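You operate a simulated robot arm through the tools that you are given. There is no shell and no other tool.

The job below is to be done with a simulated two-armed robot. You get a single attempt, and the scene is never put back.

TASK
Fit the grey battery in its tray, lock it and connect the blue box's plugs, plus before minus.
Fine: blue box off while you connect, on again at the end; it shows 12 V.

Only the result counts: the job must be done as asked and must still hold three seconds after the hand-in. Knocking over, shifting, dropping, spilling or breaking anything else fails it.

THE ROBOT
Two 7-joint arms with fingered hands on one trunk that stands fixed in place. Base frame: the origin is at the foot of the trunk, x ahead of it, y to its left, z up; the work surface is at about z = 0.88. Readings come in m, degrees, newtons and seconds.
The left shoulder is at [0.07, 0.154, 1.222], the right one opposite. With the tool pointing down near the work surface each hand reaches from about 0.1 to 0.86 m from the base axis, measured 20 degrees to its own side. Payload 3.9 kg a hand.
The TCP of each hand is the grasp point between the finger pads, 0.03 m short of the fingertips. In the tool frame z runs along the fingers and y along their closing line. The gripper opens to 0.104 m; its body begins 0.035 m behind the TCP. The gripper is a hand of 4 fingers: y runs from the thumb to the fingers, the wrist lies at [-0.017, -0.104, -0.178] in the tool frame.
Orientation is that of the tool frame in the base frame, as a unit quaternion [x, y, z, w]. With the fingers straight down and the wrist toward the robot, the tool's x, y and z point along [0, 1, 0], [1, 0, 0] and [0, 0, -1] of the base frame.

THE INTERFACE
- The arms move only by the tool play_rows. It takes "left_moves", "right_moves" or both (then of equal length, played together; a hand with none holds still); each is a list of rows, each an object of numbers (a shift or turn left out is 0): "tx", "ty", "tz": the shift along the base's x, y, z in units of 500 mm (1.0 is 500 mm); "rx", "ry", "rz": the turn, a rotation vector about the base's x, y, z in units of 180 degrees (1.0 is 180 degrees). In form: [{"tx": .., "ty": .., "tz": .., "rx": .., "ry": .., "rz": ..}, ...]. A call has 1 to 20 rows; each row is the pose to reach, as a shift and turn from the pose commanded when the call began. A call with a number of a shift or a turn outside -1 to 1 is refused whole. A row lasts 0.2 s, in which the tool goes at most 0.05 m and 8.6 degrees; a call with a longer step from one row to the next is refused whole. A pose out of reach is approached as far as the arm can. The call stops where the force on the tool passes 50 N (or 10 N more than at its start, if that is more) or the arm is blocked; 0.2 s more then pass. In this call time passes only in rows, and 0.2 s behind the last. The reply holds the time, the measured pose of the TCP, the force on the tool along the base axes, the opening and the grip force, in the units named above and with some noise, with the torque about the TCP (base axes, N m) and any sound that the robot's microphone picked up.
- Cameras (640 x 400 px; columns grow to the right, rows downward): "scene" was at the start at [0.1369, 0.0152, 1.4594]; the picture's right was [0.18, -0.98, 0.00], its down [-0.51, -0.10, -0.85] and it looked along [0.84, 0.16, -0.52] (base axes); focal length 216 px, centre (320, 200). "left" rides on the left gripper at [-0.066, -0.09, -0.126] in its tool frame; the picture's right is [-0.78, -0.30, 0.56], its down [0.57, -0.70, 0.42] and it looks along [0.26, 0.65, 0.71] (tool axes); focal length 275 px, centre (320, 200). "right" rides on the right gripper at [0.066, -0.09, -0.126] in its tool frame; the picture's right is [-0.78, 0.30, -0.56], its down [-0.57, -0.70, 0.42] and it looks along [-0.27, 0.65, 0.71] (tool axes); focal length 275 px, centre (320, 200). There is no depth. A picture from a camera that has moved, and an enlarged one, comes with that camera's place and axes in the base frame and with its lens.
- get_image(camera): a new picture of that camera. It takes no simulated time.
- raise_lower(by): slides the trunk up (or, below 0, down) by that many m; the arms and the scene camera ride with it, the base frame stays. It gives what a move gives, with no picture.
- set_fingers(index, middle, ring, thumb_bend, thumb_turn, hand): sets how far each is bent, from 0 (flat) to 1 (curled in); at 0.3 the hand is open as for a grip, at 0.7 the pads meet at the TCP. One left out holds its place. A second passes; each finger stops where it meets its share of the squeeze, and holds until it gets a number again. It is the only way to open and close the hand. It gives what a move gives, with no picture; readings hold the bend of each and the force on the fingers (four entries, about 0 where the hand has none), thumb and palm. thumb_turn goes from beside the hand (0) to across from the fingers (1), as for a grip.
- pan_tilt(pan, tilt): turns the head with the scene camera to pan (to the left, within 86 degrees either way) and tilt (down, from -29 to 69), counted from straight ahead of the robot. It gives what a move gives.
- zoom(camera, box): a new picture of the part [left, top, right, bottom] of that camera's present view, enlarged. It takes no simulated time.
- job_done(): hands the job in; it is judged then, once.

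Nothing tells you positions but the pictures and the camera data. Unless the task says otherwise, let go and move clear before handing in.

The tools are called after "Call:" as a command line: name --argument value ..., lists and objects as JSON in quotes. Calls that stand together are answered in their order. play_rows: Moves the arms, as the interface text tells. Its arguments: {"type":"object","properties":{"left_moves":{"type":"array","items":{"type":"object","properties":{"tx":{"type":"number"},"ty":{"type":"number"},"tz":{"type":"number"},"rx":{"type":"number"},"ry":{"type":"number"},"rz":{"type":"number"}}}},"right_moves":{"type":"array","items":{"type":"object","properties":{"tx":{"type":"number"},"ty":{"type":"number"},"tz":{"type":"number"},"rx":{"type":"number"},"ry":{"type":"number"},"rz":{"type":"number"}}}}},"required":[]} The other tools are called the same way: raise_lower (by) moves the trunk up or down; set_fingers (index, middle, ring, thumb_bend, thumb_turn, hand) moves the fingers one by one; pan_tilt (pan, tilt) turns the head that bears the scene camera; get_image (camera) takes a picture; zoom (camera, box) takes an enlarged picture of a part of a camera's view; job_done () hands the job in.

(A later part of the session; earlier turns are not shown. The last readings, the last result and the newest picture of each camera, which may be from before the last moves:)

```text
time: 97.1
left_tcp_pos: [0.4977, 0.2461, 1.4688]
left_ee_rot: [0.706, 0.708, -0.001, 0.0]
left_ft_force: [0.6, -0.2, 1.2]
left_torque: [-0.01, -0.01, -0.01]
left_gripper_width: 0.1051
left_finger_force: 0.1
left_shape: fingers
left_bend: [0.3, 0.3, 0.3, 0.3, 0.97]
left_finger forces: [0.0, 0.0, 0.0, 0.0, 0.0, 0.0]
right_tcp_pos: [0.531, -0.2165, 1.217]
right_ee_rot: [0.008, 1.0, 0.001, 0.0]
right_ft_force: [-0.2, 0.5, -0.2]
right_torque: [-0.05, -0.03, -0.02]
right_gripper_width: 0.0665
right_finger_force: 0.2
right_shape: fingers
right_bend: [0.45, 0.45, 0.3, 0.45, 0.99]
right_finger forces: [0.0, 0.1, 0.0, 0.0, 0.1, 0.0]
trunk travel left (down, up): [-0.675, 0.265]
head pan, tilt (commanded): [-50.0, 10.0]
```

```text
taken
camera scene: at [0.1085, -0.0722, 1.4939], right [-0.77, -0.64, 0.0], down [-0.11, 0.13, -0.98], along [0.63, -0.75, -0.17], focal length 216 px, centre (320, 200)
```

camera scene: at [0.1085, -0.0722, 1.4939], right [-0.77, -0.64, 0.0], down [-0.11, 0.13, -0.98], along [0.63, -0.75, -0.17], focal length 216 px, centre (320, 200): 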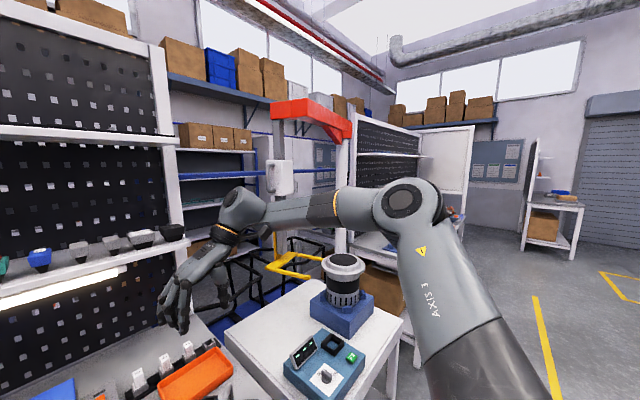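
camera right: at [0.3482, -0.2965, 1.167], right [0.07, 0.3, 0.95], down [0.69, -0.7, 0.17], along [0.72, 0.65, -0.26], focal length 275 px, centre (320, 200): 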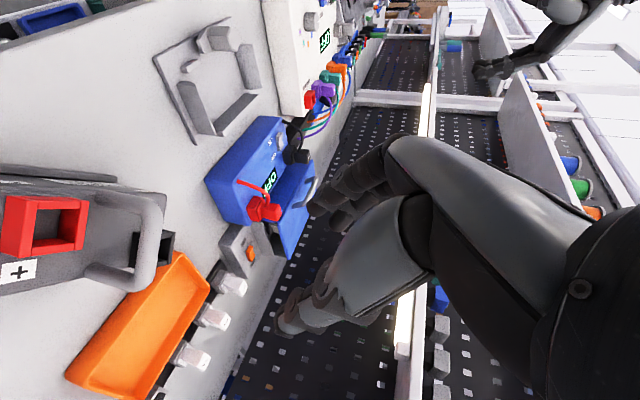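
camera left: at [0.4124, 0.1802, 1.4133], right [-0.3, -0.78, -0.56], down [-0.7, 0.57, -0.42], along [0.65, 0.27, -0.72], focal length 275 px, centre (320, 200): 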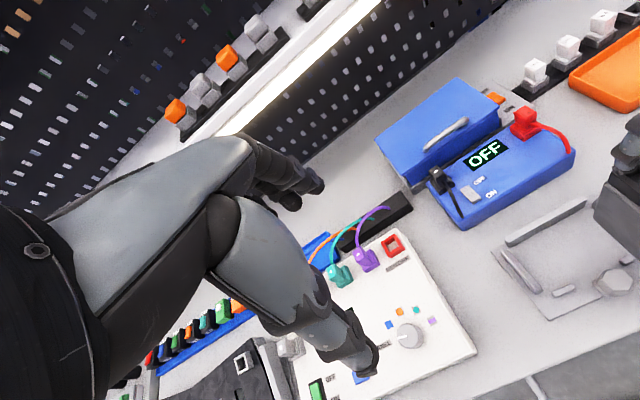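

The elbow is back where it was. Rolling the hand toward the thumb side as well as leaning back should keep the wrist further right and give the missing reach, so I'll test that with the empty hand at a slightly lower trunk.

Call:
play_rows --right_moves '[{"tz": 0.06}, {"tz": 0.12}]'

Call:
raise_lower --by -0.15

Call:
pan_tilt --pan -8 --tilt 38

Call:
play_rows --right_moves '[{"ty": 0.04, "ry": -0.04}, {"ty": 0.08, "ry": -0.08}, {"ty": 0.12, "ry": -0.12}, {"ty": 0.16, "ry": -0.16}, {"ty": 0.2, "ry": -0.1944}]'

Call:
play_rows --right_moves '[{"ty": 0.03, "rx": 0.037}, {"ty": 0.06, "rx": 0.074}, {"ty": 0.09, "rx": 0.111}]'

Call:
get_image --camera "scene"

```text
time: 97.7
left_tcp_pos: [0.4956, 0.246, 1.4689]
left_ee_rot: [0.706, 0.708, 0.0, 0.001]
left_ft_force: [-0.6, 0.3, -0.4]
left_torque: [-0.01, 0.03, 0.02]
left_gripper_width: 0.1049
left_finger_force: 0.1
left_shape: fingers
left_bend: [0.3, 0.3, 0.3, 0.3, 0.97]
left_finger forces: [0.0, 0.0, 0.0, 0.0, 0.0, 0.0]
right_tcp_pos: [0.5296, -0.2171, 1.2771]
right_ee_rot: [0.009, 1.0, 0.0, -0.001]
right_ft_force: [0.3, 0.1, 0.0]
right_torque: [-0.02, -0.01, 0.0]
right_gripper_width: 0.0665
right_finger_force: 0.1
right_shape: fingers
right_bend: [0.45, 0.45, 0.3, 0.45, 0.99]
right_finger forces: [0.0, 0.1, 0.1, 0.0, 0.0, 0.1]
trunk travel left (down, up): [-0.675, 0.265]
head pan, tilt (commanded): [-50.0, 10.0]
```

```text
time: 99.5
left_tcp_pos: [0.4958, 0.2454, 1.3184]
left_ee_rot: [0.707, 0.707, 0.0, 0.001]
left_ft_force: [0.9, 0.2, 0.3]
left_torque: [-0.02, -0.04, -0.02]
left_gripper_width: 0.1049
left_finger_force: 0.0
left_shape: fingers
left_bend: [0.3, 0.3, 0.3, 0.3, 0.97]
left_finger forces: [0.0, 0.0, 0.0, 0.0, 0.0, 0.0]
right_tcp_pos: [0.53, -0.2171, 1.1268]
right_ee_rot: [0.009, 1.0, 0.001, -0.001]
right_ft_force: [0.4, 0.0, -0.4]
right_torque: [0.0, -0.02, -0.03]
right_gripper_width: 0.0667
right_finger_force: 0.1
right_shape: fingers
right_bend: [0.45, 0.45, 0.3, 0.45, 0.99]
right_finger forces: [0.1, 0.0, 0.0, 0.0, 0.0, 0.1]
trunk travel left (down, up): [-0.525, 0.415]
head pan, tilt (commanded): [-50.0, 10.0]
```

```text
time: 100.6
left_tcp_pos: [0.4969, 0.2451, 1.3191]
left_ee_rot: [0.706, 0.708, 0.0, 0.0]
left_ft_force: [-0.1, -0.7, -0.6]
left_torque: [0.02, -0.02, 0.05]
left_gripper_width: 0.1049
left_finger_force: 0.0
left_shape: fingers
left_bend: [0.3, 0.3, 0.3, 0.3, 0.97]
left_finger forces: [0.0, 0.0, 0.0, 0.1, 0.1, 0.1]
right_tcp_pos: [0.531, -0.2178, 1.1261]
right_ee_rot: [0.009, 1.0, 0.002, -0.001]
right_ft_force: [0.5, -0.2, 0.6]
right_torque: [0.02, 0.01, -0.01]
right_gripper_width: 0.0667
right_finger_force: 0.1
right_shape: fingers
right_bend: [0.45, 0.45, 0.3, 0.45, 0.99]
right_finger forces: [0.0, 0.0, 0.1, 0.0, 0.0, 0.0]
trunk travel left (down, up): [-0.525, 0.415]
head pan, tilt (commanded): [-8.0, 38.0]
```

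```text
time: 101.8
left_tcp_pos: [0.4958, 0.2456, 1.3192]
left_ee_rot: [0.707, 0.708, 0.0, 0.0]
left_ft_force: [-0.5, 1.4, 0.2]
left_torque: [0.02, -0.02, 0.01]
left_gripper_width: 0.1049
left_finger_force: 0.0
left_shape: fingers
left_bend: [0.3, 0.3, 0.3, 0.3, 0.97]
left_finger forces: [0.0, 0.0, 0.0, 0.0, 0.0, 0.0]
right_tcp_pos: [0.5307, -0.1167, 1.1274]
right_ee_rot: [0.008, 0.954, 0.003, 0.301]
right_ft_force: [-1.4, -0.4, -0.7]
right_torque: [-0.02, -0.02, -0.01]
right_gripper_width: 0.0666
right_finger_force: 0.0
right_shape: fingers
right_bend: [0.45, 0.45, 0.3, 0.45, 0.99]
right_finger forces: [0.0, 0.0, 0.0, 0.0, 0.1, 0.1]
trunk travel left (down, up): [-0.525, 0.415]
head pan, tilt (commanded): [-8.0, 38.0]
```

```text
time: 102.6
left_tcp_pos: [0.4963, 0.2466, 1.3189]
left_ee_rot: [0.706, 0.708, 0.0, 0.0]
left_ft_force: [0.0, -0.5, -0.3]
left_torque: [-0.03, -0.01, 0.04]
left_gripper_width: 0.1048
left_finger_force: 0.0
left_shape: fingers
left_bend: [0.3, 0.3, 0.3, 0.3, 0.97]
left_finger forces: [0.0, 0.0, 0.1, 0.0, 0.1, 0.0]
right_tcp_pos: [0.5321, -0.0731, 1.1258]
right_ee_rot: [0.06, 0.939, 0.169, 0.293]
right_ft_force: [-0.1, -0.7, 0.0]
right_torque: [0.0, 0.04, 0.01]
right_gripper_width: 0.0665
right_finger_force: 0.0
right_shape: fingers
right_bend: [0.45, 0.45, 0.3, 0.45, 0.99]
right_finger forces: [0.0, 0.0, 0.0, 0.1, 0.1, 0.0]
trunk travel left (down, up): [-0.525, 0.415]
head pan, tilt (commanded): [-8.0, 38.0]
```

```text
taken
camera scene: at [0.1343, -0.0134, 1.2992], right [-0.14, -0.99, 0.0], down [-0.61, 0.09, -0.79], along [0.78, -0.11, -0.62], focal length 216 px, centre (320, 200)
```

scene: 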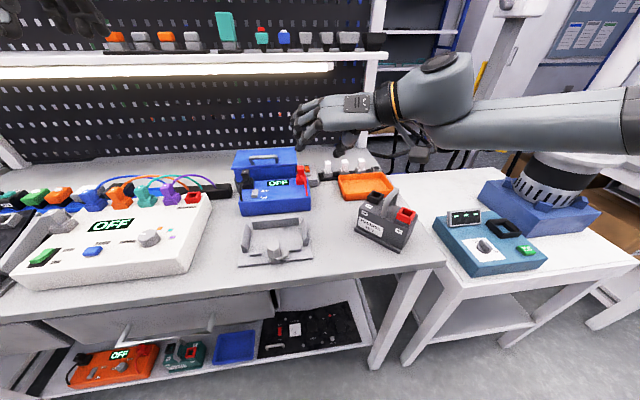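

No limit so far. I'll continue to the tray position and down.

Call:
play_rows --right_moves '[{"tx": -0.01, "ty": 0.05}, {"tx": -0.02, "ty": 0.1}, {"tx": -0.03, "ty": 0.15}, {"tx": -0.036, "ty": 0.2}, {"tx": -0.04, "ty": 0.235}, {"tx": -0.04, "ty": 0.235, "tz": -0.06}, {"tx": -0.04, "ty": 0.235, "tz": -0.12}, {"tx": -0.04, "ty": 0.235, "tz": -0.18}, {"tx": -0.04, "ty": 0.255, "tz": -0.18}, {"tx": -0.02, "ty": 0.255, "tz": -0.18}]'

Call:
zoom --camera "scene" --box '[200, 120, 380, 280]'

```text
time: 104.8
left_tcp_pos: [0.4967, 0.2449, 1.3192]
left_ee_rot: [0.707, 0.708, 0.0, 0.0]
left_ft_force: [0.9, 0.1, 0.3]
left_torque: [0.02, 0.01, -0.03]
left_gripper_width: 0.1047
left_finger_force: 0.0
left_shape: fingers
left_bend: [0.3, 0.3, 0.3, 0.3, 0.97]
left_finger forces: [0.0, 0.0, 0.0, 0.0, 0.1, 0.1]
right_tcp_pos: [0.5169, 0.0495, 1.0395]
right_ee_rot: [0.059, 0.939, 0.168, 0.294]
right_ft_force: [0.1, -0.1, -0.1]
right_torque: [0.01, 0.01, 0.0]
right_gripper_width: 0.0669
right_finger_force: 0.1
right_shape: fingers
right_bend: [0.45, 0.45, 0.3, 0.45, 0.99]
right_finger forces: [0.0, 0.1, 0.0, 0.0, 0.1, 0.1]
right hand out of reach, approached as far as the arm can: row 9, 10
trunk travel left (down, up): [-0.525, 0.415]
head pan, tilt (commanded): [-8.0, 38.0]
```

```text
2.50 times, centred on (290, 200) of scene
camera zoom: at [0.1344, -0.0133, 1.2991], right [-0.14, -0.99, 0.0], down [-0.61, 0.09, -0.79], along [0.78, -0.11, -0.62], focal length 541 px, centre (395, 200)
```

zoom: 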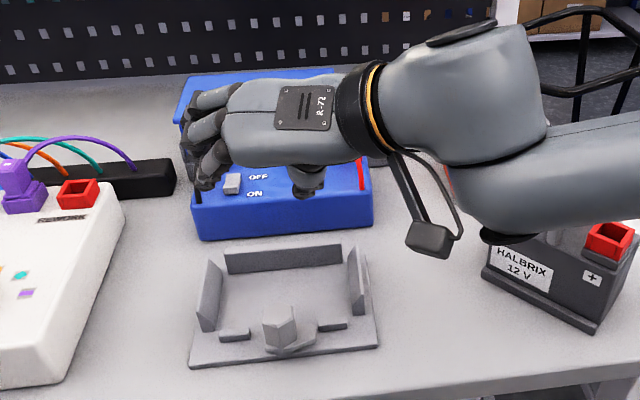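

With a 35° lean and 20° roll the hand reaches right over the tray centre (0.512,0.044). I'll use this posture for both grasp and placement, so I'm backing out to measure the battery's current pose.

Call:
play_rows --right_moves '[{"tz": 0.06}, {"tz": 0.12}, {"tz": 0.18, "ty": -0.05}, {"tz": 0.2, "ty": -0.1}, {"tz": 0.2, "ty": -0.15}, {"tz": 0.22, "ty": -0.2}, {"tz": 0.24, "ty": -0.2}]'

Call:
get_image --camera "scene"

Call:
zoom --camera "scene" --box '[345, 180, 425, 255]'

```text
time: 106.4
left_tcp_pos: [0.4964, 0.2453, 1.3185]
left_ee_rot: [0.706, 0.708, 0.0, 0.0]
left_ft_force: [1.3, 0.2, 0.2]
left_torque: [-0.01, -0.03, 0.0]
left_gripper_width: 0.1048
left_finger_force: 0.0
left_shape: fingers
left_bend: [0.3, 0.3, 0.3, 0.3, 0.97]
left_finger forces: [0.1, 0.1, 0.1, 0.0, 0.0, 0.1]
right_tcp_pos: [0.5162, -0.0506, 1.1583]
right_ee_rot: [0.059, 0.939, 0.169, 0.294]
right_ft_force: [-0.2, 0.6, 0.3]
right_torque: [-0.01, 0.02, 0.01]
right_gripper_width: 0.0668
right_finger_force: 0.0
right_shape: fingers
right_bend: [0.45, 0.45, 0.3, 0.45, 0.99]
right_finger forces: [0.1, 0.0, 0.0, 0.0, 0.0, 0.0]
trunk travel left (down, up): [-0.525, 0.415]
head pan, tilt (commanded): [-8.0, 38.0]
```

```text
taken
camera scene: at [0.1339, -0.0121, 1.2992], right [-0.14, -0.99, 0.0], down [-0.61, 0.08, -0.79], along [0.78, -0.11, -0.62], focal length 216 px, centre (320, 200)
```

scene: 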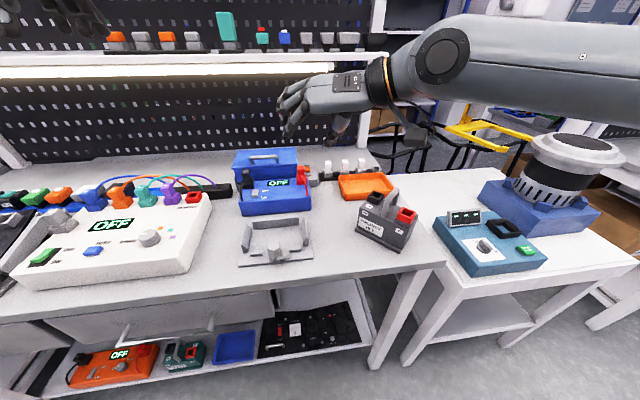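

```text
5.33 times, centred on (385, 218) of scene
camera zoom: at [0.1339, -0.0121, 1.2992], right [-0.14, -0.99, 0.0], down [-0.61, 0.08, -0.79], along [0.78, -0.11, -0.62], focal length 1154 px, centre (-27, 107)
```

zoom: 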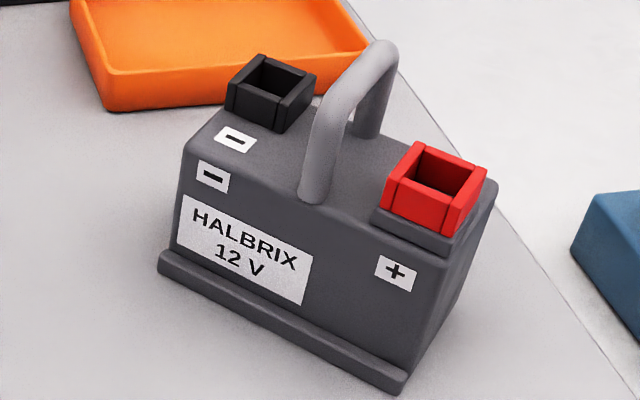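

The battery's centre is at about (0.501,-0.230), yawed about -46.5°. I'll turn the same leaned posture by that angle and come in behind and above the handle.

Call:
set_fingers --hand "right" --index 0.55 --middle 0.55 --ring 0.3 --thumb_bend 0.55 --thumb_turn 1.0

Call:
play_rows --right_moves '[{"tx": -0.014, "ty": -0.043, "rz": -0.033}, {"tx": -0.028, "ty": -0.086, "rz": -0.066}, {"tx": -0.042, "ty": -0.129, "rz": -0.099}, {"tx": -0.056, "ty": -0.172, "tz": -0.02, "rz": -0.132}, {"tx": -0.07, "ty": -0.215, "tz": -0.04, "rz": -0.165}, {"tx": -0.084, "ty": -0.258, "tz": -0.06, "rz": -0.198}, {"tx": -0.098, "ty": -0.301, "tz": -0.09, "rz": -0.231}, {"tx": -0.1114, "ty": -0.343, "tz": -0.1166, "rz": -0.2583}]'

Call:
get_image --camera "scene"

Call:
get_image --camera "right"

```text
time: 107.4
left_tcp_pos: [0.4964, 0.2453, 1.3193]
left_ee_rot: [0.706, 0.708, 0.0, 0.001]
left_ft_force: [0.5, 0.8, -0.4]
left_torque: [-0.04, 0.04, 0.03]
left_gripper_width: 0.1047
left_finger_force: 0.1
left_shape: fingers
left_bend: [0.3, 0.3, 0.3, 0.3, 0.97]
left_finger forces: [0.0, 0.0, 0.0, 0.1, 0.0, 0.1]
right_tcp_pos: [0.5167, -0.0517, 1.1586]
right_ee_rot: [0.059, 0.939, 0.169, 0.294]
right_ft_force: [-0.1, -0.9, 0.1]
right_torque: [0.02, 0.03, 0.02]
right_gripper_width: 0.0416
right_finger_force: 0.2
right_shape: fingers
right_bend: [0.55, 0.55, 0.3, 0.55, 1.0]
right_finger forces: [0.0, 0.0, 0.0, 0.1, 0.0, 0.0]
trunk travel left (down, up): [-0.525, 0.415]
head pan, tilt (commanded): [-8.0, 38.0]
```

```text
time: 109.2
left_tcp_pos: [0.4986, 0.2437, 1.3179]
left_ee_rot: [0.707, 0.707, 0.0, -0.001]
left_ft_force: [0.3, -0.3, 0.1]
left_torque: [0.03, 0.0, 0.03]
left_gripper_width: 0.1046
left_finger_force: 0.2
left_shape: fingers
left_bend: [0.3, 0.3, 0.3, 0.3, 0.97]
left_finger forces: [0.1, 0.1, 0.0, 0.0, 0.0, 0.0]
right_tcp_pos: [0.4927, -0.2279, 1.1121]
right_ee_rot: [0.427, 0.839, 0.038, 0.336]
right_ft_force: [-0.1, 0.5, 0.0]
right_torque: [0.03, -0.02, 0.03]
right_gripper_width: 0.0407
right_finger_force: 0.0
right_shape: fingers
right_bend: [0.55, 0.55, 0.3, 0.55, 1.0]
right_finger forces: [0.0, 0.0, 0.1, 0.1, 0.0, 0.1]
right hand out of reach, approached as far as the arm can: row 6, 7, 8
trunk travel left (down, up): [-0.525, 0.415]
head pan, tilt (commanded): [-8.0, 38.0]
```

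```text
taken
camera scene: at [0.1351, -0.0149, 1.2991], right [-0.14, -0.99, 0.0], down [-0.61, 0.09, -0.79], along [0.78, -0.11, -0.62], focal length 216 px, centre (320, 200)
```

scene: 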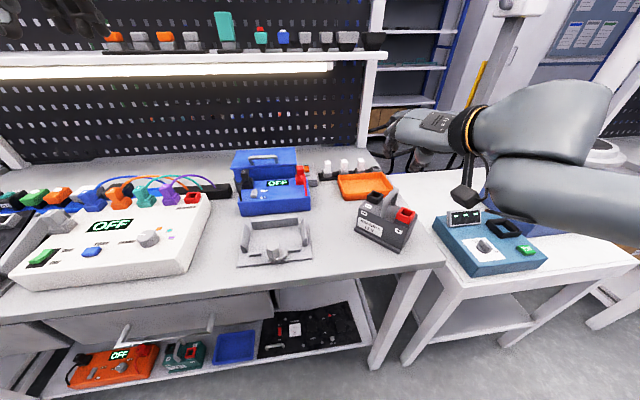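

```text
taken
camera right: at [0.3279, -0.2084, 1.1421], right [0.19, -0.26, 0.95], down [0.0, -0.96, -0.27], along [0.98, 0.06, -0.18], focal length 275 px, centre (320, 200)
```

right: 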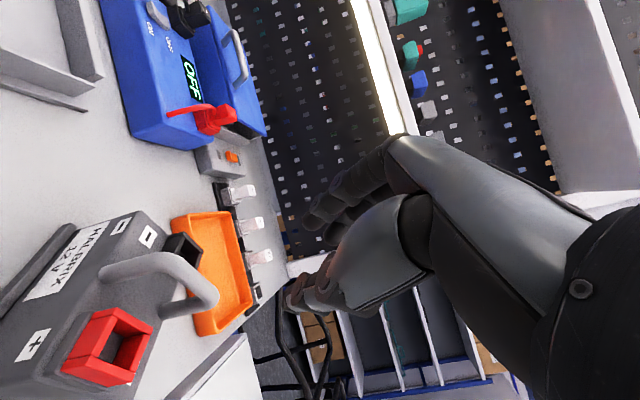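

That turned posture is too close to the body to reach. Instead I'll pick the battery up with the upright grip that worked, turn it straight, set it down nearer the tray, and regrasp it there in the leaned posture. First I'm going upright above the handle.

Call:
play_rows --right_moves '[{"tz": 0.02, "rx": 0.0127, "ry": 0.0421, "rz": 0.008}, {"tx": 0.01, "ty": -0.006, "tz": 0.02, "rx": 0.0254, "ry": 0.0842, "rz": 0.0159}, {"tx": 0.02, "ty": -0.012, "tz": 0.02, "rx": 0.0381, "ry": 0.1262, "rz": 0.0239}, {"tx": 0.03, "ty": -0.018, "tz": 0.0, "rx": 0.0508, "ry": 0.1683, "rz": 0.0318}, {"tx": 0.0394, "ty": -0.0242, "tz": -0.04, "rx": 0.0635, "ry": 0.2104, "rz": 0.0398}, {"tx": 0.0394, "ty": -0.0242, "tz": -0.08, "rx": 0.0635, "ry": 0.2104, "rz": 0.0398}]'

Call:
zoom --camera "scene" --box '[345, 160, 435, 250]'

Call:
zoom --camera "right" --box '[120, 160, 400, 400]'

```text
time: 110.6
left_tcp_pos: [0.4963, 0.245, 1.3191]
left_ee_rot: [0.707, 0.707, 0.0, 0.0]
left_ft_force: [0.5, -0.6, 0.0]
left_torque: [0.01, 0.05, -0.03]
left_gripper_width: 0.1047
left_finger_force: 0.1
left_shape: fingers
left_bend: [0.3, 0.3, 0.3, 0.3, 0.97]
left_finger forces: [0.0, 0.0, 0.0, 0.0, 0.1, 0.0]
right_tcp_pos: [0.5105, -0.2392, 1.0721]
right_ee_rot: [0.394, 0.919, 0.001, 0.0]
right_ft_force: [-0.5, 0.1, 0.0]
right_torque: [0.04, -0.02, -0.02]
right_gripper_width: 0.0408
right_finger_force: 0.0
right_shape: fingers
right_bend: [0.55, 0.55, 0.3, 0.55, 1.0]
right_finger forces: [0.0, 0.0, 0.0, 0.0, 0.1, 0.1]
trunk travel left (down, up): [-0.525, 0.415]
head pan, tilt (commanded): [-8.0, 38.0]
```

```text
4.44 times, centred on (390, 205) of scene
camera zoom: at [0.1336, -0.0136, 1.2993], right [-0.14, -0.99, 0.0], down [-0.61, 0.09, -0.79], along [0.78, -0.11, -0.62], focal length 962 px, centre (9, 178)
```

zoom: 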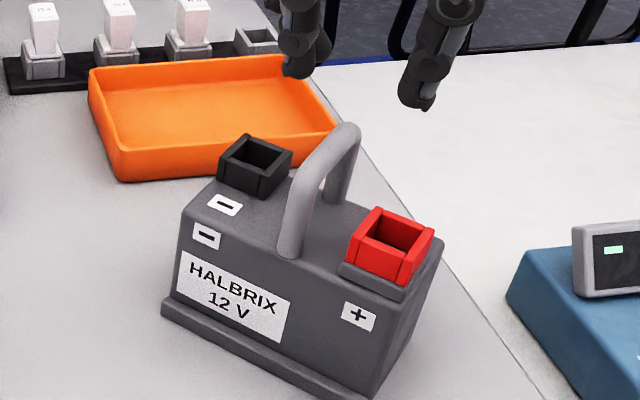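

```text
1.67 times, centred on (260, 280) of right
camera zoom: at [0.4, -0.253, 1.198], right [0.75, -0.36, 0.56], down [-0.11, -0.9, -0.43], along [0.65, 0.26, -0.71], focal length 459 px, centre (420, 67)
```

zoom: 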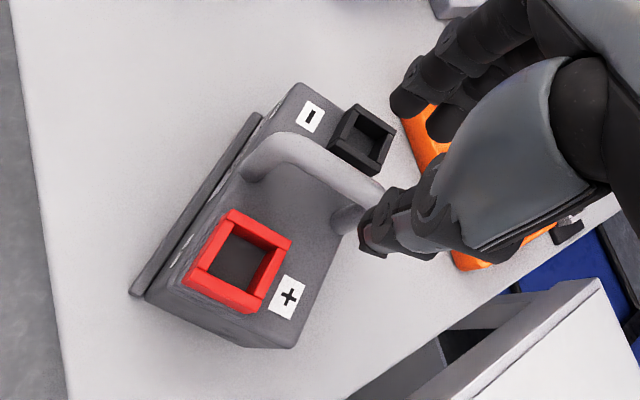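

The fingers straddle the handle well. I'll make a small centring shift, go down and close lightly.

Call:
play_rows --right_moves '[{"tx": 0.0118, "ty": -0.0024, "tz": -0.04}, {"tx": 0.0118, "ty": -0.0024, "tz": -0.08}, {"tx": 0.0118, "ty": -0.0024, "tz": -0.105}, {"tx": 0.0118, "ty": -0.0024, "tz": -0.122}]'

Call:
set_fingers --hand "right" --index 0.7 --middle 0.67 --thumb_bend 0.69

Call:
zoom --camera "scene" --box '[345, 160, 435, 250]'

Call:
zoom --camera "right" --box '[120, 160, 400, 400]'

```text
time: 111.6
left_tcp_pos: [0.4966, 0.2451, 1.3201]
left_ee_rot: [0.707, 0.708, -0.001, 0.0]
left_ft_force: [0.1, -0.5, 0.3]
left_torque: [-0.02, 0.02, -0.05]
left_gripper_width: 0.1049
left_finger_force: 0.1
left_shape: fingers
left_bend: [0.3, 0.3, 0.3, 0.3, 0.97]
left_finger forces: [0.0, 0.0, 0.0, 0.0, 0.1, 0.0]
right_tcp_pos: [0.5161, -0.2397, 1.0108]
right_ee_rot: [0.394, 0.919, 0.002, 0.001]
right_ft_force: [0.4, -0.1, -0.3]
right_torque: [-0.02, -0.03, 0.02]
right_gripper_width: 0.0409
right_finger_force: 0.0
right_shape: fingers
right_bend: [0.55, 0.55, 0.3, 0.55, 1.0]
right_finger forces: [0.0, 0.1, 0.0, 0.0, 0.1, 0.0]
trunk travel left (down, up): [-0.525, 0.415]
head pan, tilt (commanded): [-8.0, 38.0]
```

```text
time: 112.6
left_tcp_pos: [0.4964, 0.245, 1.3188]
left_ee_rot: [0.707, 0.708, 0.0, 0.001]
left_ft_force: [-0.3, 0.0, 0.1]
left_torque: [-0.01, 0.0, -0.01]
left_gripper_width: 0.1046
left_finger_force: 0.1
left_shape: fingers
left_bend: [0.3, 0.3, 0.3, 0.3, 0.97]
left_finger forces: [0.1, 0.1, 0.1, 0.0, 0.0, 0.0]
right_tcp_pos: [0.5162, -0.2399, 1.01]
right_ee_rot: [0.394, 0.919, 0.002, 0.001]
right_ft_force: [-0.6, -0.9, 0.0]
right_torque: [0.02, -0.01, 0.03]
right_gripper_width: 0.0059
right_finger_force: 0.4
right_shape: fingers
right_bend: [0.7, 0.67, 0.3, 0.68, 1.0]
right_finger forces: [0.0, 0.1, 0.0, 0.0, 1.1, 0.1]
trunk travel left (down, up): [-0.525, 0.415]
head pan, tilt (commanded): [-8.0, 38.0]
```

```text
4.44 times, centred on (390, 205) of scene
camera zoom: at [0.1339, -0.0133, 1.2992], right [-0.14, -0.99, 0.0], down [-0.61, 0.09, -0.79], along [0.78, -0.11, -0.62], focal length 962 px, centre (9, 178)
```

zoom: 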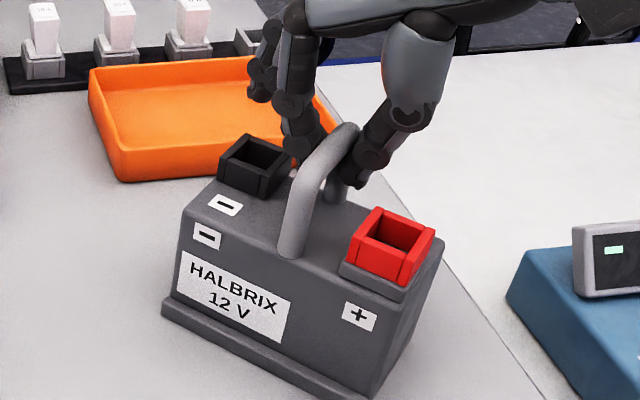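

```text
1.67 times, centred on (260, 280) of right
camera zoom: at [0.4052, -0.2541, 1.1363], right [0.75, -0.36, 0.56], down [-0.11, -0.9, -0.43], along [0.65, 0.26, -0.71], focal length 459 px, centre (420, 67)
```

zoom: 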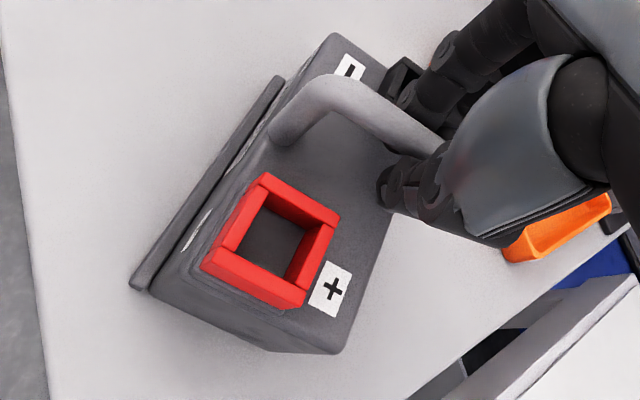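

Call:
set_fingers --hand "right" --index 0.75 --middle 0.72 --thumb_bend 0.8

Call:
play_rows --right_moves '[{"tz": 0.01}, {"tz": 0.02}, {"tz": 0.03}, {"tz": 0.04}, {"tz": 0.06}, {"tz": 0.08}]'

Call:
zoom --camera "scene" --box '[345, 140, 435, 250]'

Call:
zoom --camera "right" --box '[120, 160, 400, 400]'

```text
time: 113.6
left_tcp_pos: [0.4979, 0.2446, 1.3183]
left_ee_rot: [0.707, 0.707, 0.0, 0.0]
left_ft_force: [-0.2, -0.2, 0.0]
left_torque: [-0.01, -0.03, -0.02]
left_gripper_width: 0.105
left_finger_force: 0.1
left_shape: fingers
left_bend: [0.3, 0.3, 0.3, 0.3, 0.97]
left_finger forces: [0.1, 0.1, 0.0, 0.0, 0.0, 0.1]
right_tcp_pos: [0.5173, -0.2393, 1.0103]
right_ee_rot: [0.394, 0.919, 0.001, 0.0]
right_ft_force: [-2.1, -0.8, 0.6]
right_torque: [0.08, -0.08, 0.04]
right_gripper_width: 0.0002
right_finger_force: 10.0
right_shape: fingers
right_bend: [0.74, 0.67, 0.3, 0.71, 1.0]
right_finger forces: [0.0, 5.5, 0.0, 0.0, 14.6, 0.0]
trunk travel left (down, up): [-0.525, 0.415]
head pan, tilt (commanded): [-8.0, 38.0]
```

```text
time: 115.0
left_tcp_pos: [0.4975, 0.2447, 1.3195]
left_ee_rot: [0.706, 0.708, 0.0, -0.001]
left_ft_force: [0.0, 0.7, -0.5]
left_torque: [0.02, 0.0, 0.01]
left_gripper_width: 0.1049
left_finger_force: 0.0
left_shape: fingers
left_bend: [0.3, 0.3, 0.3, 0.3, 0.97]
left_finger forces: [0.1, 0.0, 0.0, 0.1, 0.0, 0.0]
right_tcp_pos: [0.5165, -0.24, 1.0499]
right_ee_rot: [0.394, 0.919, 0.001, 0.0]
right_ft_force: [0.4, -0.3, -14.4]
right_torque: [0.01, -0.08, 0.0]
right_gripper_width: 0.0001
right_finger_force: 14.1
right_shape: fingers
right_bend: [0.74, 0.71, 0.3, 0.72, 1.0]
right_finger forces: [10.4, 4.3, 0.1, 0.0, 14.1, 0.1]
trunk travel left (down, up): [-0.525, 0.415]
head pan, tilt (commanded): [-8.0, 38.0]
```

```text
3.64 times, centred on (390, 195) of scene
camera zoom: at [0.1356, -0.0139, 1.299], right [-0.14, -0.99, 0.0], down [-0.61, 0.09, -0.79], along [0.78, -0.11, -0.62], focal length 787 px, centre (66, 218)
```

zoom: 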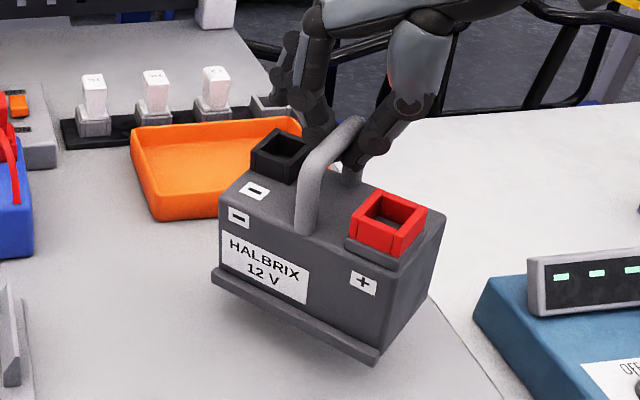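

```text
1.67 times, centred on (260, 280) of right
camera zoom: at [0.4069, -0.2545, 1.1765], right [0.75, -0.36, 0.56], down [-0.11, -0.9, -0.43], along [0.65, 0.26, -0.71], focal length 459 px, centre (420, 67)
```

zoom: 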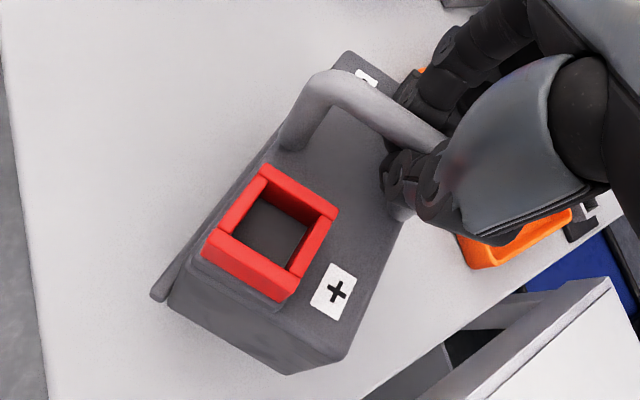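

The three digits share the load evenly now. I'll turn the battery straight and carry it to free table right beside the tray.

Call:
play_rows --right_moves '[{"tx": 0.002, "ty": 0.02, "tz": 0.03, "rz": 0.0287}, {"tx": 0.004, "ty": 0.05, "tz": 0.05, "rz": 0.0574}, {"tx": 0.006, "ty": 0.08, "tz": 0.05, "rz": 0.0861}, {"tx": 0.008, "ty": 0.11, "tz": 0.05, "rz": 0.1148}, {"tx": 0.01, "ty": 0.14, "tz": 0.05, "rz": 0.1435}, {"tx": 0.013, "ty": 0.17, "tz": 0.05, "rz": 0.1722}, {"tx": 0.016, "ty": 0.2, "tz": 0.05, "rz": 0.2009}, {"tx": 0.0184, "ty": 0.22, "tz": 0.05, "rz": 0.2296}, {"tx": 0.0184, "ty": 0.238, "tz": 0.05, "rz": 0.2583}]'

Call:
zoom --camera "scene" --box '[300, 140, 400, 250]'

Call:
zoom --camera "right" --box '[120, 160, 400, 400]'

```text
time: 117.0
left_tcp_pos: [0.4984, 0.2448, 1.3185]
left_ee_rot: [0.707, 0.708, 0.0, -0.001]
left_ft_force: [-0.5, 0.0, 0.8]
left_torque: [0.03, 0.01, 0.02]
left_gripper_width: 0.1046
left_finger_force: 0.0
left_shape: fingers
left_bend: [0.3, 0.3, 0.3, 0.3, 0.97]
left_finger forces: [0.0, 0.0, 0.0, 0.0, 0.1, 0.0]
right_tcp_pos: [0.5276, -0.1213, 1.0746]
right_ee_rot: [-0.001, 1.0, 0.001, -0.002]
right_ft_force: [0.9, 0.2, -14.5]
right_torque: [0.1, -0.06, 0.0]
right_gripper_width: 0.0
right_finger_force: 14.3
right_shape: fingers
right_bend: [0.74, 0.71, 0.3, 0.72, 1.0]
right_finger forces: [10.3, 4.0, 0.0, 0.0, 14.2, 0.1]
trunk travel left (down, up): [-0.525, 0.415]
head pan, tilt (commanded): [-8.0, 38.0]
```

```text
3.64 times, centred on (350, 195) of scene
camera zoom: at [0.1368, -0.014, 1.2988], right [-0.14, -0.99, 0.0], down [-0.61, 0.09, -0.79], along [0.78, -0.11, -0.62], focal length 787 px, centre (211, 218)
```

zoom: 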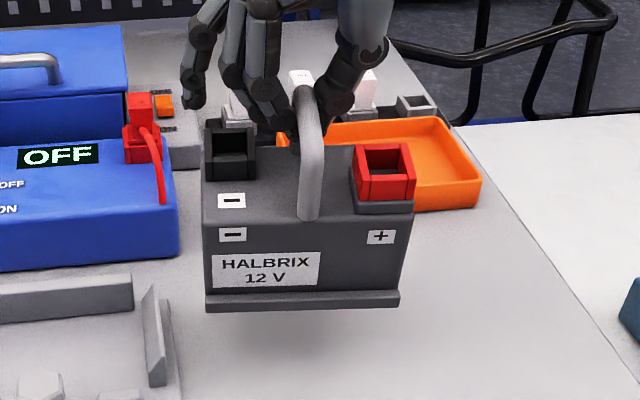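

```text
1.67 times, centred on (260, 280) of right
camera zoom: at [0.4625, -0.2122, 1.2003], right [0.78, 0.3, 0.56], down [0.57, -0.7, -0.43], along [0.26, 0.65, -0.71], focal length 459 px, centre (420, 67)
```

zoom: 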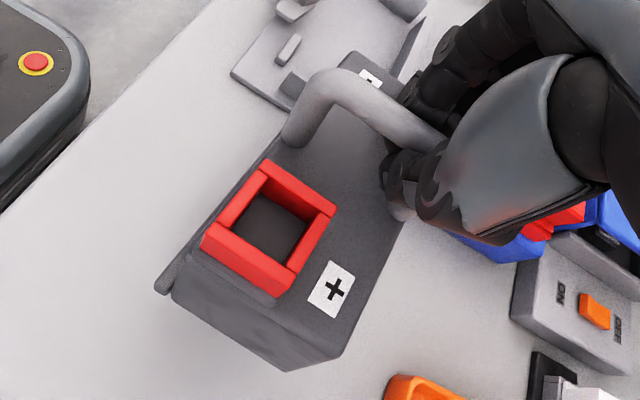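

The battery hangs about 6° off straight. I'll correct that and lower it onto the table.

Call:
play_rows --right_moves '[{"rz": 0.0167}, {"rz": 0.0333}, {"rz": 0.0333, "tz": -0.03}, {"rz": 0.0333, "tz": -0.06}, {"rz": 0.0333, "tz": -0.08}, {"rz": 0.0333, "tz": -0.1}]'

Call:
zoom --camera "scene" --box '[300, 140, 400, 250]'

```text
time: 118.4
left_tcp_pos: [0.4983, 0.2445, 1.3186]
left_ee_rot: [0.707, 0.708, -0.001, -0.001]
left_ft_force: [0.4, 0.6, 0.5]
left_torque: [-0.01, -0.04, 0.0]
left_gripper_width: 0.1046
left_finger_force: 0.0
left_shape: fingers
left_bend: [0.3, 0.3, 0.3, 0.3, 0.97]
left_finger forces: [0.0, 0.1, 0.0, 0.1, 0.1, 0.0]
right_tcp_pos: [0.5238, -0.1229, 1.0239]
right_ee_rot: [-0.052, 0.999, 0.002, 0.0]
right_ft_force: [1.2, 0.3, -15.6]
right_torque: [0.09, -0.08, 0.0]
right_gripper_width: 0.0
right_finger_force: 14.3
right_shape: fingers
right_bend: [0.74, 0.71, 0.3, 0.72, 1.0]
right_finger forces: [10.4, 4.3, 0.0, 0.0, 13.9, 0.0]
right hand out of reach, approached as far as the arm can: row 2, 3, 4, 6
trunk travel left (down, up): [-0.525, 0.415]
head pan, tilt (commanded): [-8.0, 38.0]
```

```text
3.64 times, centred on (350, 195) of scene
camera zoom: at [0.1362, -0.0136, 1.2989], right [-0.14, -0.99, 0.0], down [-0.61, 0.09, -0.79], along [0.78, -0.11, -0.62], focal length 787 px, centre (211, 218)
```

zoom: 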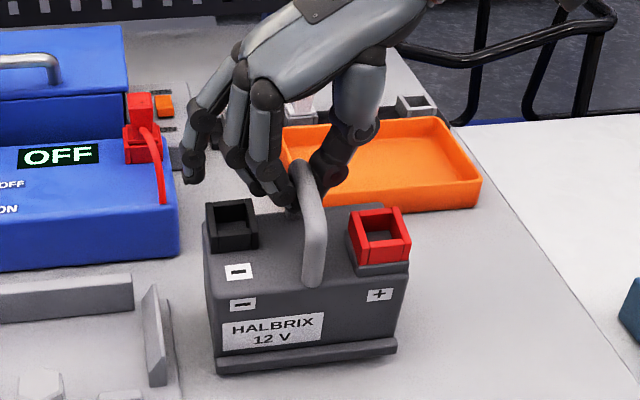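

Call:
play_rows --right_moves '[{"tz": -0.008}, {"tz": -0.016}, {"tz": -0.024}, {"tz": -0.03}]'

Call:
zoom --camera "scene" --box '[300, 140, 400, 250]'

```text
time: 119.4
left_tcp_pos: [0.4975, 0.2438, 1.3184]
left_ee_rot: [0.707, 0.707, 0.0, -0.001]
left_ft_force: [-0.8, 0.2, -0.3]
left_torque: [-0.02, 0.03, -0.01]
left_gripper_width: 0.1046
left_finger_force: 0.1
left_shape: fingers
left_bend: [0.3, 0.3, 0.3, 0.3, 0.97]
left_finger forces: [0.0, 0.0, 0.0, 0.1, 0.0, 0.0]
right_tcp_pos: [0.5244, -0.1226, 1.012]
right_ee_rot: [-0.052, 0.999, 0.002, 0.001]
right_ft_force: [4.2, -2.4, -0.1]
right_torque: [0.07, -0.05, 0.04]
right_gripper_width: 0.0
right_finger_force: 7.9
right_shape: fingers
right_bend: [0.74, 0.71, 0.3, 0.72, 1.0]
right_finger forces: [0.0, 4.1, 0.0, 0.0, 11.9, 0.0]
trunk travel left (down, up): [-0.525, 0.415]
head pan, tilt (commanded): [-8.0, 38.0]
```

```text
3.64 times, centred on (350, 195) of scene
camera zoom: at [0.1349, -0.0137, 1.2992], right [-0.14, -0.99, 0.0], down [-0.61, 0.09, -0.79], along [0.78, -0.11, -0.62], focal length 787 px, centre (211, 218)
```

zoom: 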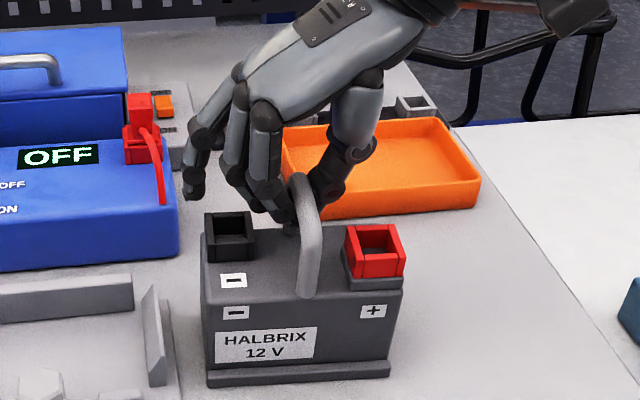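

The battery is on the table, nearly straight. I'll release and lift off.

Call:
set_fingers --hand "right" --index 0.58 --middle 0.58 --ring 0.3 --thumb_bend 0.58

Call:
play_rows --right_moves '[{"tz": 0.03}, {"tz": 0.08}, {"tz": 0.16}, {"tz": 0.22}]'

Call:
zoom --camera "scene" --box '[310, 190, 390, 260]'

Call:
zoom --camera "right" --box '[120, 160, 400, 400]'

```text
time: 120.4
left_tcp_pos: [0.4961, 0.2449, 1.3192]
left_ee_rot: [0.707, 0.708, 0.0, -0.001]
left_ft_force: [0.3, -0.2, -0.4]
left_torque: [0.02, -0.03, 0.01]
left_gripper_width: 0.1047
left_finger_force: 0.0
left_shape: fingers
left_bend: [0.3, 0.3, 0.3, 0.3, 0.97]
left_finger forces: [0.0, 0.0, 0.1, 0.0, 0.0, 0.0]
right_tcp_pos: [0.5231, -0.1214, 1.0118]
right_ee_rot: [-0.053, 0.999, 0.001, 0.001]
right_ft_force: [0.2, -0.6, -0.4]
right_torque: [0.03, -0.04, 0.0]
right_gripper_width: 0.0349
right_finger_force: 0.0
right_shape: fingers
right_bend: [0.57, 0.57, 0.3, 0.57, 1.0]
right_finger forces: [0.1, 0.0, 0.0, 0.0, 0.0, 0.0]
trunk travel left (down, up): [-0.525, 0.415]
head pan, tilt (commanded): [-8.0, 38.0]
```

```text
time: 121.4
left_tcp_pos: [0.4968, 0.2454, 1.3187]
left_ee_rot: [0.707, 0.708, 0.0, 0.001]
left_ft_force: [0.3, -0.1, 0.5]
left_torque: [0.02, 0.0, -0.02]
left_gripper_width: 0.1046
left_finger_force: 0.1
left_shape: fingers
left_bend: [0.3, 0.3, 0.3, 0.3, 0.97]
left_finger forces: [0.1, 0.0, 0.0, 0.0, 0.0, 0.0]
right_tcp_pos: [0.5157, -0.1257, 1.1201]
right_ee_rot: [-0.052, 0.999, 0.001, 0.001]
right_ft_force: [-0.4, 0.6, 0.0]
right_torque: [-0.02, -0.02, 0.01]
right_gripper_width: 0.0351
right_finger_force: 0.0
right_shape: fingers
right_bend: [0.57, 0.57, 0.3, 0.57, 1.0]
right_finger forces: [0.1, 0.0, 0.1, 0.0, 0.0, 0.0]
right hand out of reach, approached as far as the arm can: row 4
trunk travel left (down, up): [-0.525, 0.415]
head pan, tilt (commanded): [-8.0, 38.0]
```

```text
5.71 times, centred on (350, 225) of scene
camera zoom: at [0.1335, -0.0131, 1.2992], right [-0.14, -0.99, 0.0], down [-0.61, 0.09, -0.79], along [0.78, -0.11, -0.62], focal length 1237 px, centre (149, 57)
```

zoom: 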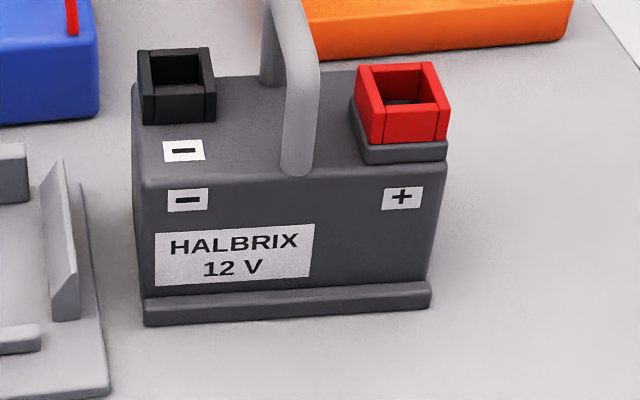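

```text
1.67 times, centred on (260, 280) of right
camera zoom: at [0.4583, -0.2228, 1.246], right [0.74, 0.37, 0.56], down [0.64, -0.64, -0.43], along [0.2, 0.68, -0.71], focal length 459 px, centre (420, 67)
```

zoom: 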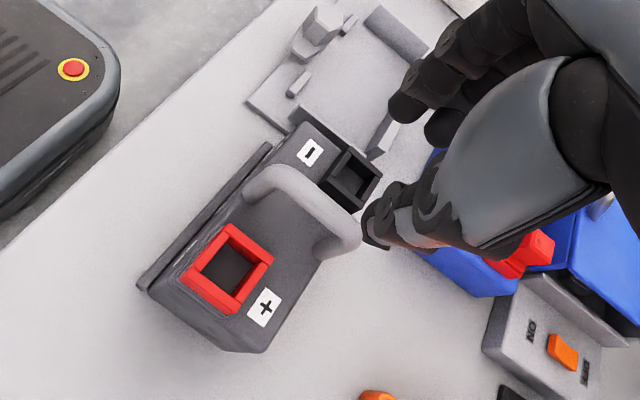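

The battery stands at about (0.517,-0.1245), yawed -3.5°. I'll turn the hand into the leaned-and-rolled posture and approach from behind the handle.

Call:
play_rows --right_moves '[{"tx": -0.015, "ty": -0.0086, "tz": 0.0, "rx": 0.0192, "ry": -0.0312, "rz": -0.014}, {"tx": -0.03, "ty": -0.0171, "tz": 0.0, "rx": 0.0383, "ry": -0.0623, "rz": -0.0279}, {"tx": -0.045, "ty": -0.0257, "tz": -0.01, "rx": 0.0575, "ry": -0.0935, "rz": -0.0419}, {"tx": -0.06, "ty": -0.0343, "tz": -0.03, "rx": 0.0767, "ry": -0.1247, "rz": -0.0558}, {"tx": -0.076, "ty": -0.0428, "tz": -0.055, "rx": 0.0958, "ry": -0.1558, "rz": -0.0698}, {"tx": -0.091, "ty": -0.0514, "tz": -0.0806, "rx": 0.115, "ry": -0.187, "rz": -0.0837}]'

Call:
set_fingers --hand "right" --index 0.55 --middle 0.55 --ring 0.3 --thumb_bend 0.55

Call:
zoom --camera "scene" --box '[300, 140, 410, 250]'

Call:
get_image --camera "right"

```text
time: 122.8
left_tcp_pos: [0.4946, 0.2434, 1.3191]
left_ee_rot: [0.707, 0.707, 0.0, 0.0]
left_ft_force: [-0.7, -0.8, -0.4]
left_torque: [-0.01, -0.03, 0.01]
left_gripper_width: 0.1049
left_finger_force: 0.0
left_shape: fingers
left_bend: [0.3, 0.3, 0.3, 0.3, 0.97]
left_finger forces: [0.1, 0.0, 0.1, 0.0, 0.0, 0.0]
right_tcp_pos: [0.4708, -0.1521, 1.0784]
right_ee_rot: [0.079, 0.937, 0.165, 0.297]
right_ft_force: [-0.5, -0.2, -0.1]
right_torque: [-0.01, -0.04, -0.02]
right_gripper_width: 0.0351
right_finger_force: 0.1
right_shape: fingers
right_bend: [0.57, 0.57, 0.3, 0.57, 1.0]
right_finger forces: [0.0, 0.0, 0.1, 0.0, 0.0, 0.0]
trunk travel left (down, up): [-0.525, 0.415]
head pan, tilt (commanded): [-8.0, 38.0]
```

```text
time: 123.8
left_tcp_pos: [0.4949, 0.2458, 1.3187]
left_ee_rot: [0.706, 0.708, 0.0, 0.0]
left_ft_force: [0.5, 0.6, -0.2]
left_torque: [0.0, -0.04, -0.01]
left_gripper_width: 0.105
left_finger_force: 0.0
left_shape: fingers
left_bend: [0.3, 0.3, 0.3, 0.3, 0.97]
left_finger forces: [0.0, 0.0, 0.0, 0.1, 0.1, 0.0]
right_tcp_pos: [0.4699, -0.1525, 1.0784]
right_ee_rot: [0.078, 0.938, 0.163, 0.296]
right_ft_force: [-0.2, 0.1, 0.3]
right_torque: [-0.01, 0.04, 0.01]
right_gripper_width: 0.0399
right_finger_force: 0.1
right_shape: fingers
right_bend: [0.55, 0.55, 0.3, 0.55, 1.0]
right_finger forces: [0.0, 0.0, 0.0, 0.0, 0.0, 0.0]
trunk travel left (down, up): [-0.525, 0.415]
head pan, tilt (commanded): [-8.0, 38.0]
```

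```text
3.64 times, centred on (355, 195) of scene
camera zoom: at [0.1338, -0.0133, 1.2992], right [-0.14, -0.99, 0.0], down [-0.61, 0.09, -0.79], along [0.78, -0.11, -0.62], focal length 787 px, centre (193, 218)
```

zoom: 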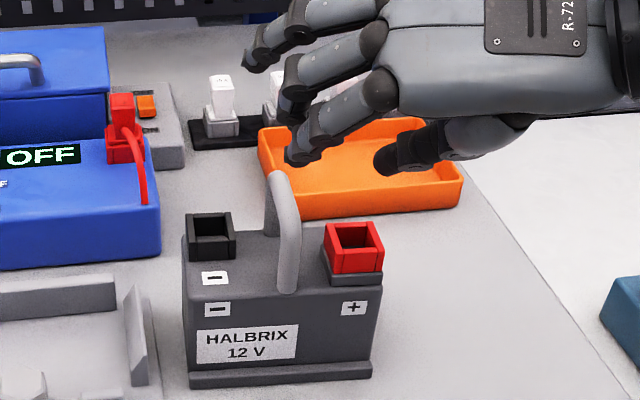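

```text
taken
camera right: at [0.3392, -0.2523, 1.1098], right [0.32, -0.06, 0.95], down [0.68, -0.69, -0.27], along [0.66, 0.73, -0.18], focal length 275 px, centre (320, 200)
```

right: 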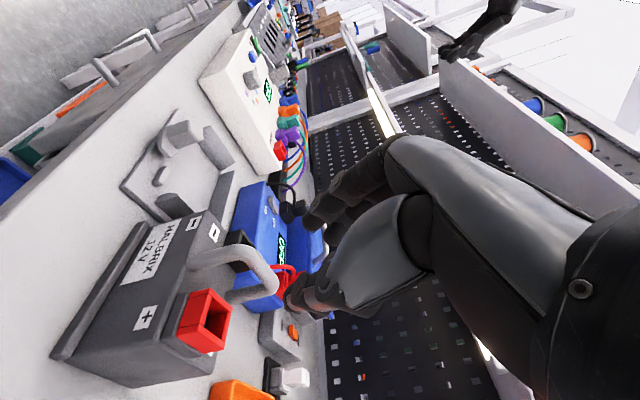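

Call:
play_rows --right_moves '[{"tx": 0.024, "ty": 0.01, "tz": -0.03}, {"tx": 0.047, "ty": 0.02, "tz": -0.06}, {"tx": 0.071, "ty": 0.0294, "tz": -0.0924}]'

Call:
zoom --camera "scene" --box '[310, 160, 400, 250]'

Call:
zoom --camera "right" --box '[60, 130, 400, 400]'

Call:
zoom --camera "left" --box '[500, 80, 640, 280]'

```text
time: 124.6
left_tcp_pos: [0.4969, 0.2456, 1.3187]
left_ee_rot: [0.706, 0.708, -0.001, 0.0]
left_ft_force: [0.4, 0.1, 0.0]
left_torque: [-0.05, 0.03, 0.0]
left_gripper_width: 0.1046
left_finger_force: 0.1
left_shape: fingers
left_bend: [0.3, 0.3, 0.3, 0.3, 0.97]
left_finger forces: [0.1, 0.0, 0.0, 0.0, 0.0, 0.0]
right_tcp_pos: [0.507, -0.1362, 1.0328]
right_ee_rot: [0.078, 0.938, 0.162, 0.296]
right_ft_force: [0.1, -1.0, 1.0]
right_torque: [0.01, 0.01, -0.02]
right_gripper_width: 0.0402
right_finger_force: 0.0
right_shape: fingers
right_bend: [0.55, 0.55, 0.3, 0.55, 1.0]
right_finger forces: [0.0, 0.0, 0.1, 0.0, 0.0, 0.0]
trunk travel left (down, up): [-0.525, 0.415]
head pan, tilt (commanded): [-8.0, 38.0]
```

```text
4.44 times, centred on (355, 205) of scene
camera zoom: at [0.1348, -0.0127, 1.2991], right [-0.14, -0.99, 0.0], down [-0.61, 0.09, -0.79], along [0.78, -0.11, -0.62], focal length 962 px, centre (164, 178)
```

zoom: 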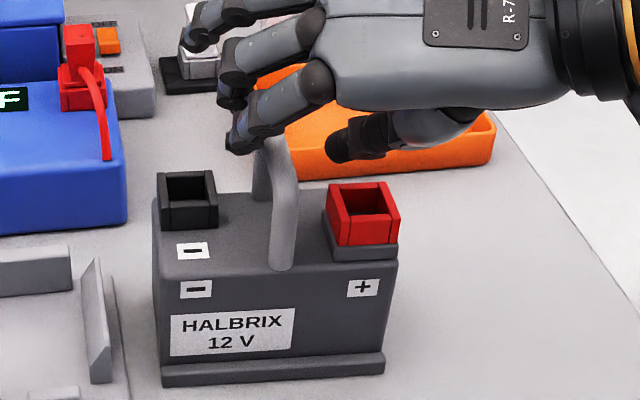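

```text
1.48 times, centred on (230, 265) of right
camera zoom: at [0.3748, -0.2376, 1.0637], right [0.32, -0.06, 0.95], down [0.68, -0.69, -0.27], along [0.66, 0.73, -0.18], focal length 408 px, centre (453, 104)
```

zoom: 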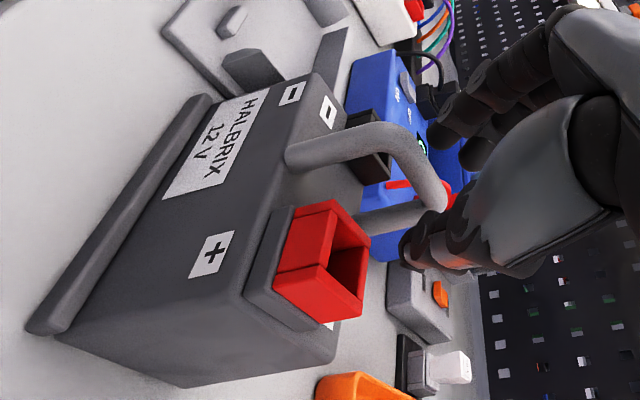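

```text
2.00 times, centred on (570, 180) of left
camera zoom: at [0.4081, 0.18, 1.4449], right [-0.3, -0.78, -0.56], down [-0.7, 0.57, -0.42], along [0.65, 0.27, -0.71], focal length 551 px, centre (-180, 240)
```

zoom: 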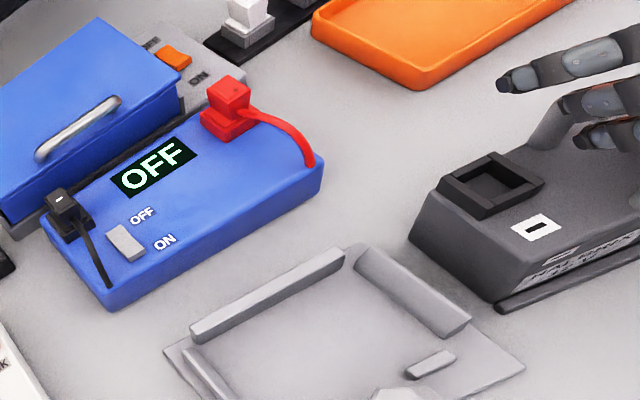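

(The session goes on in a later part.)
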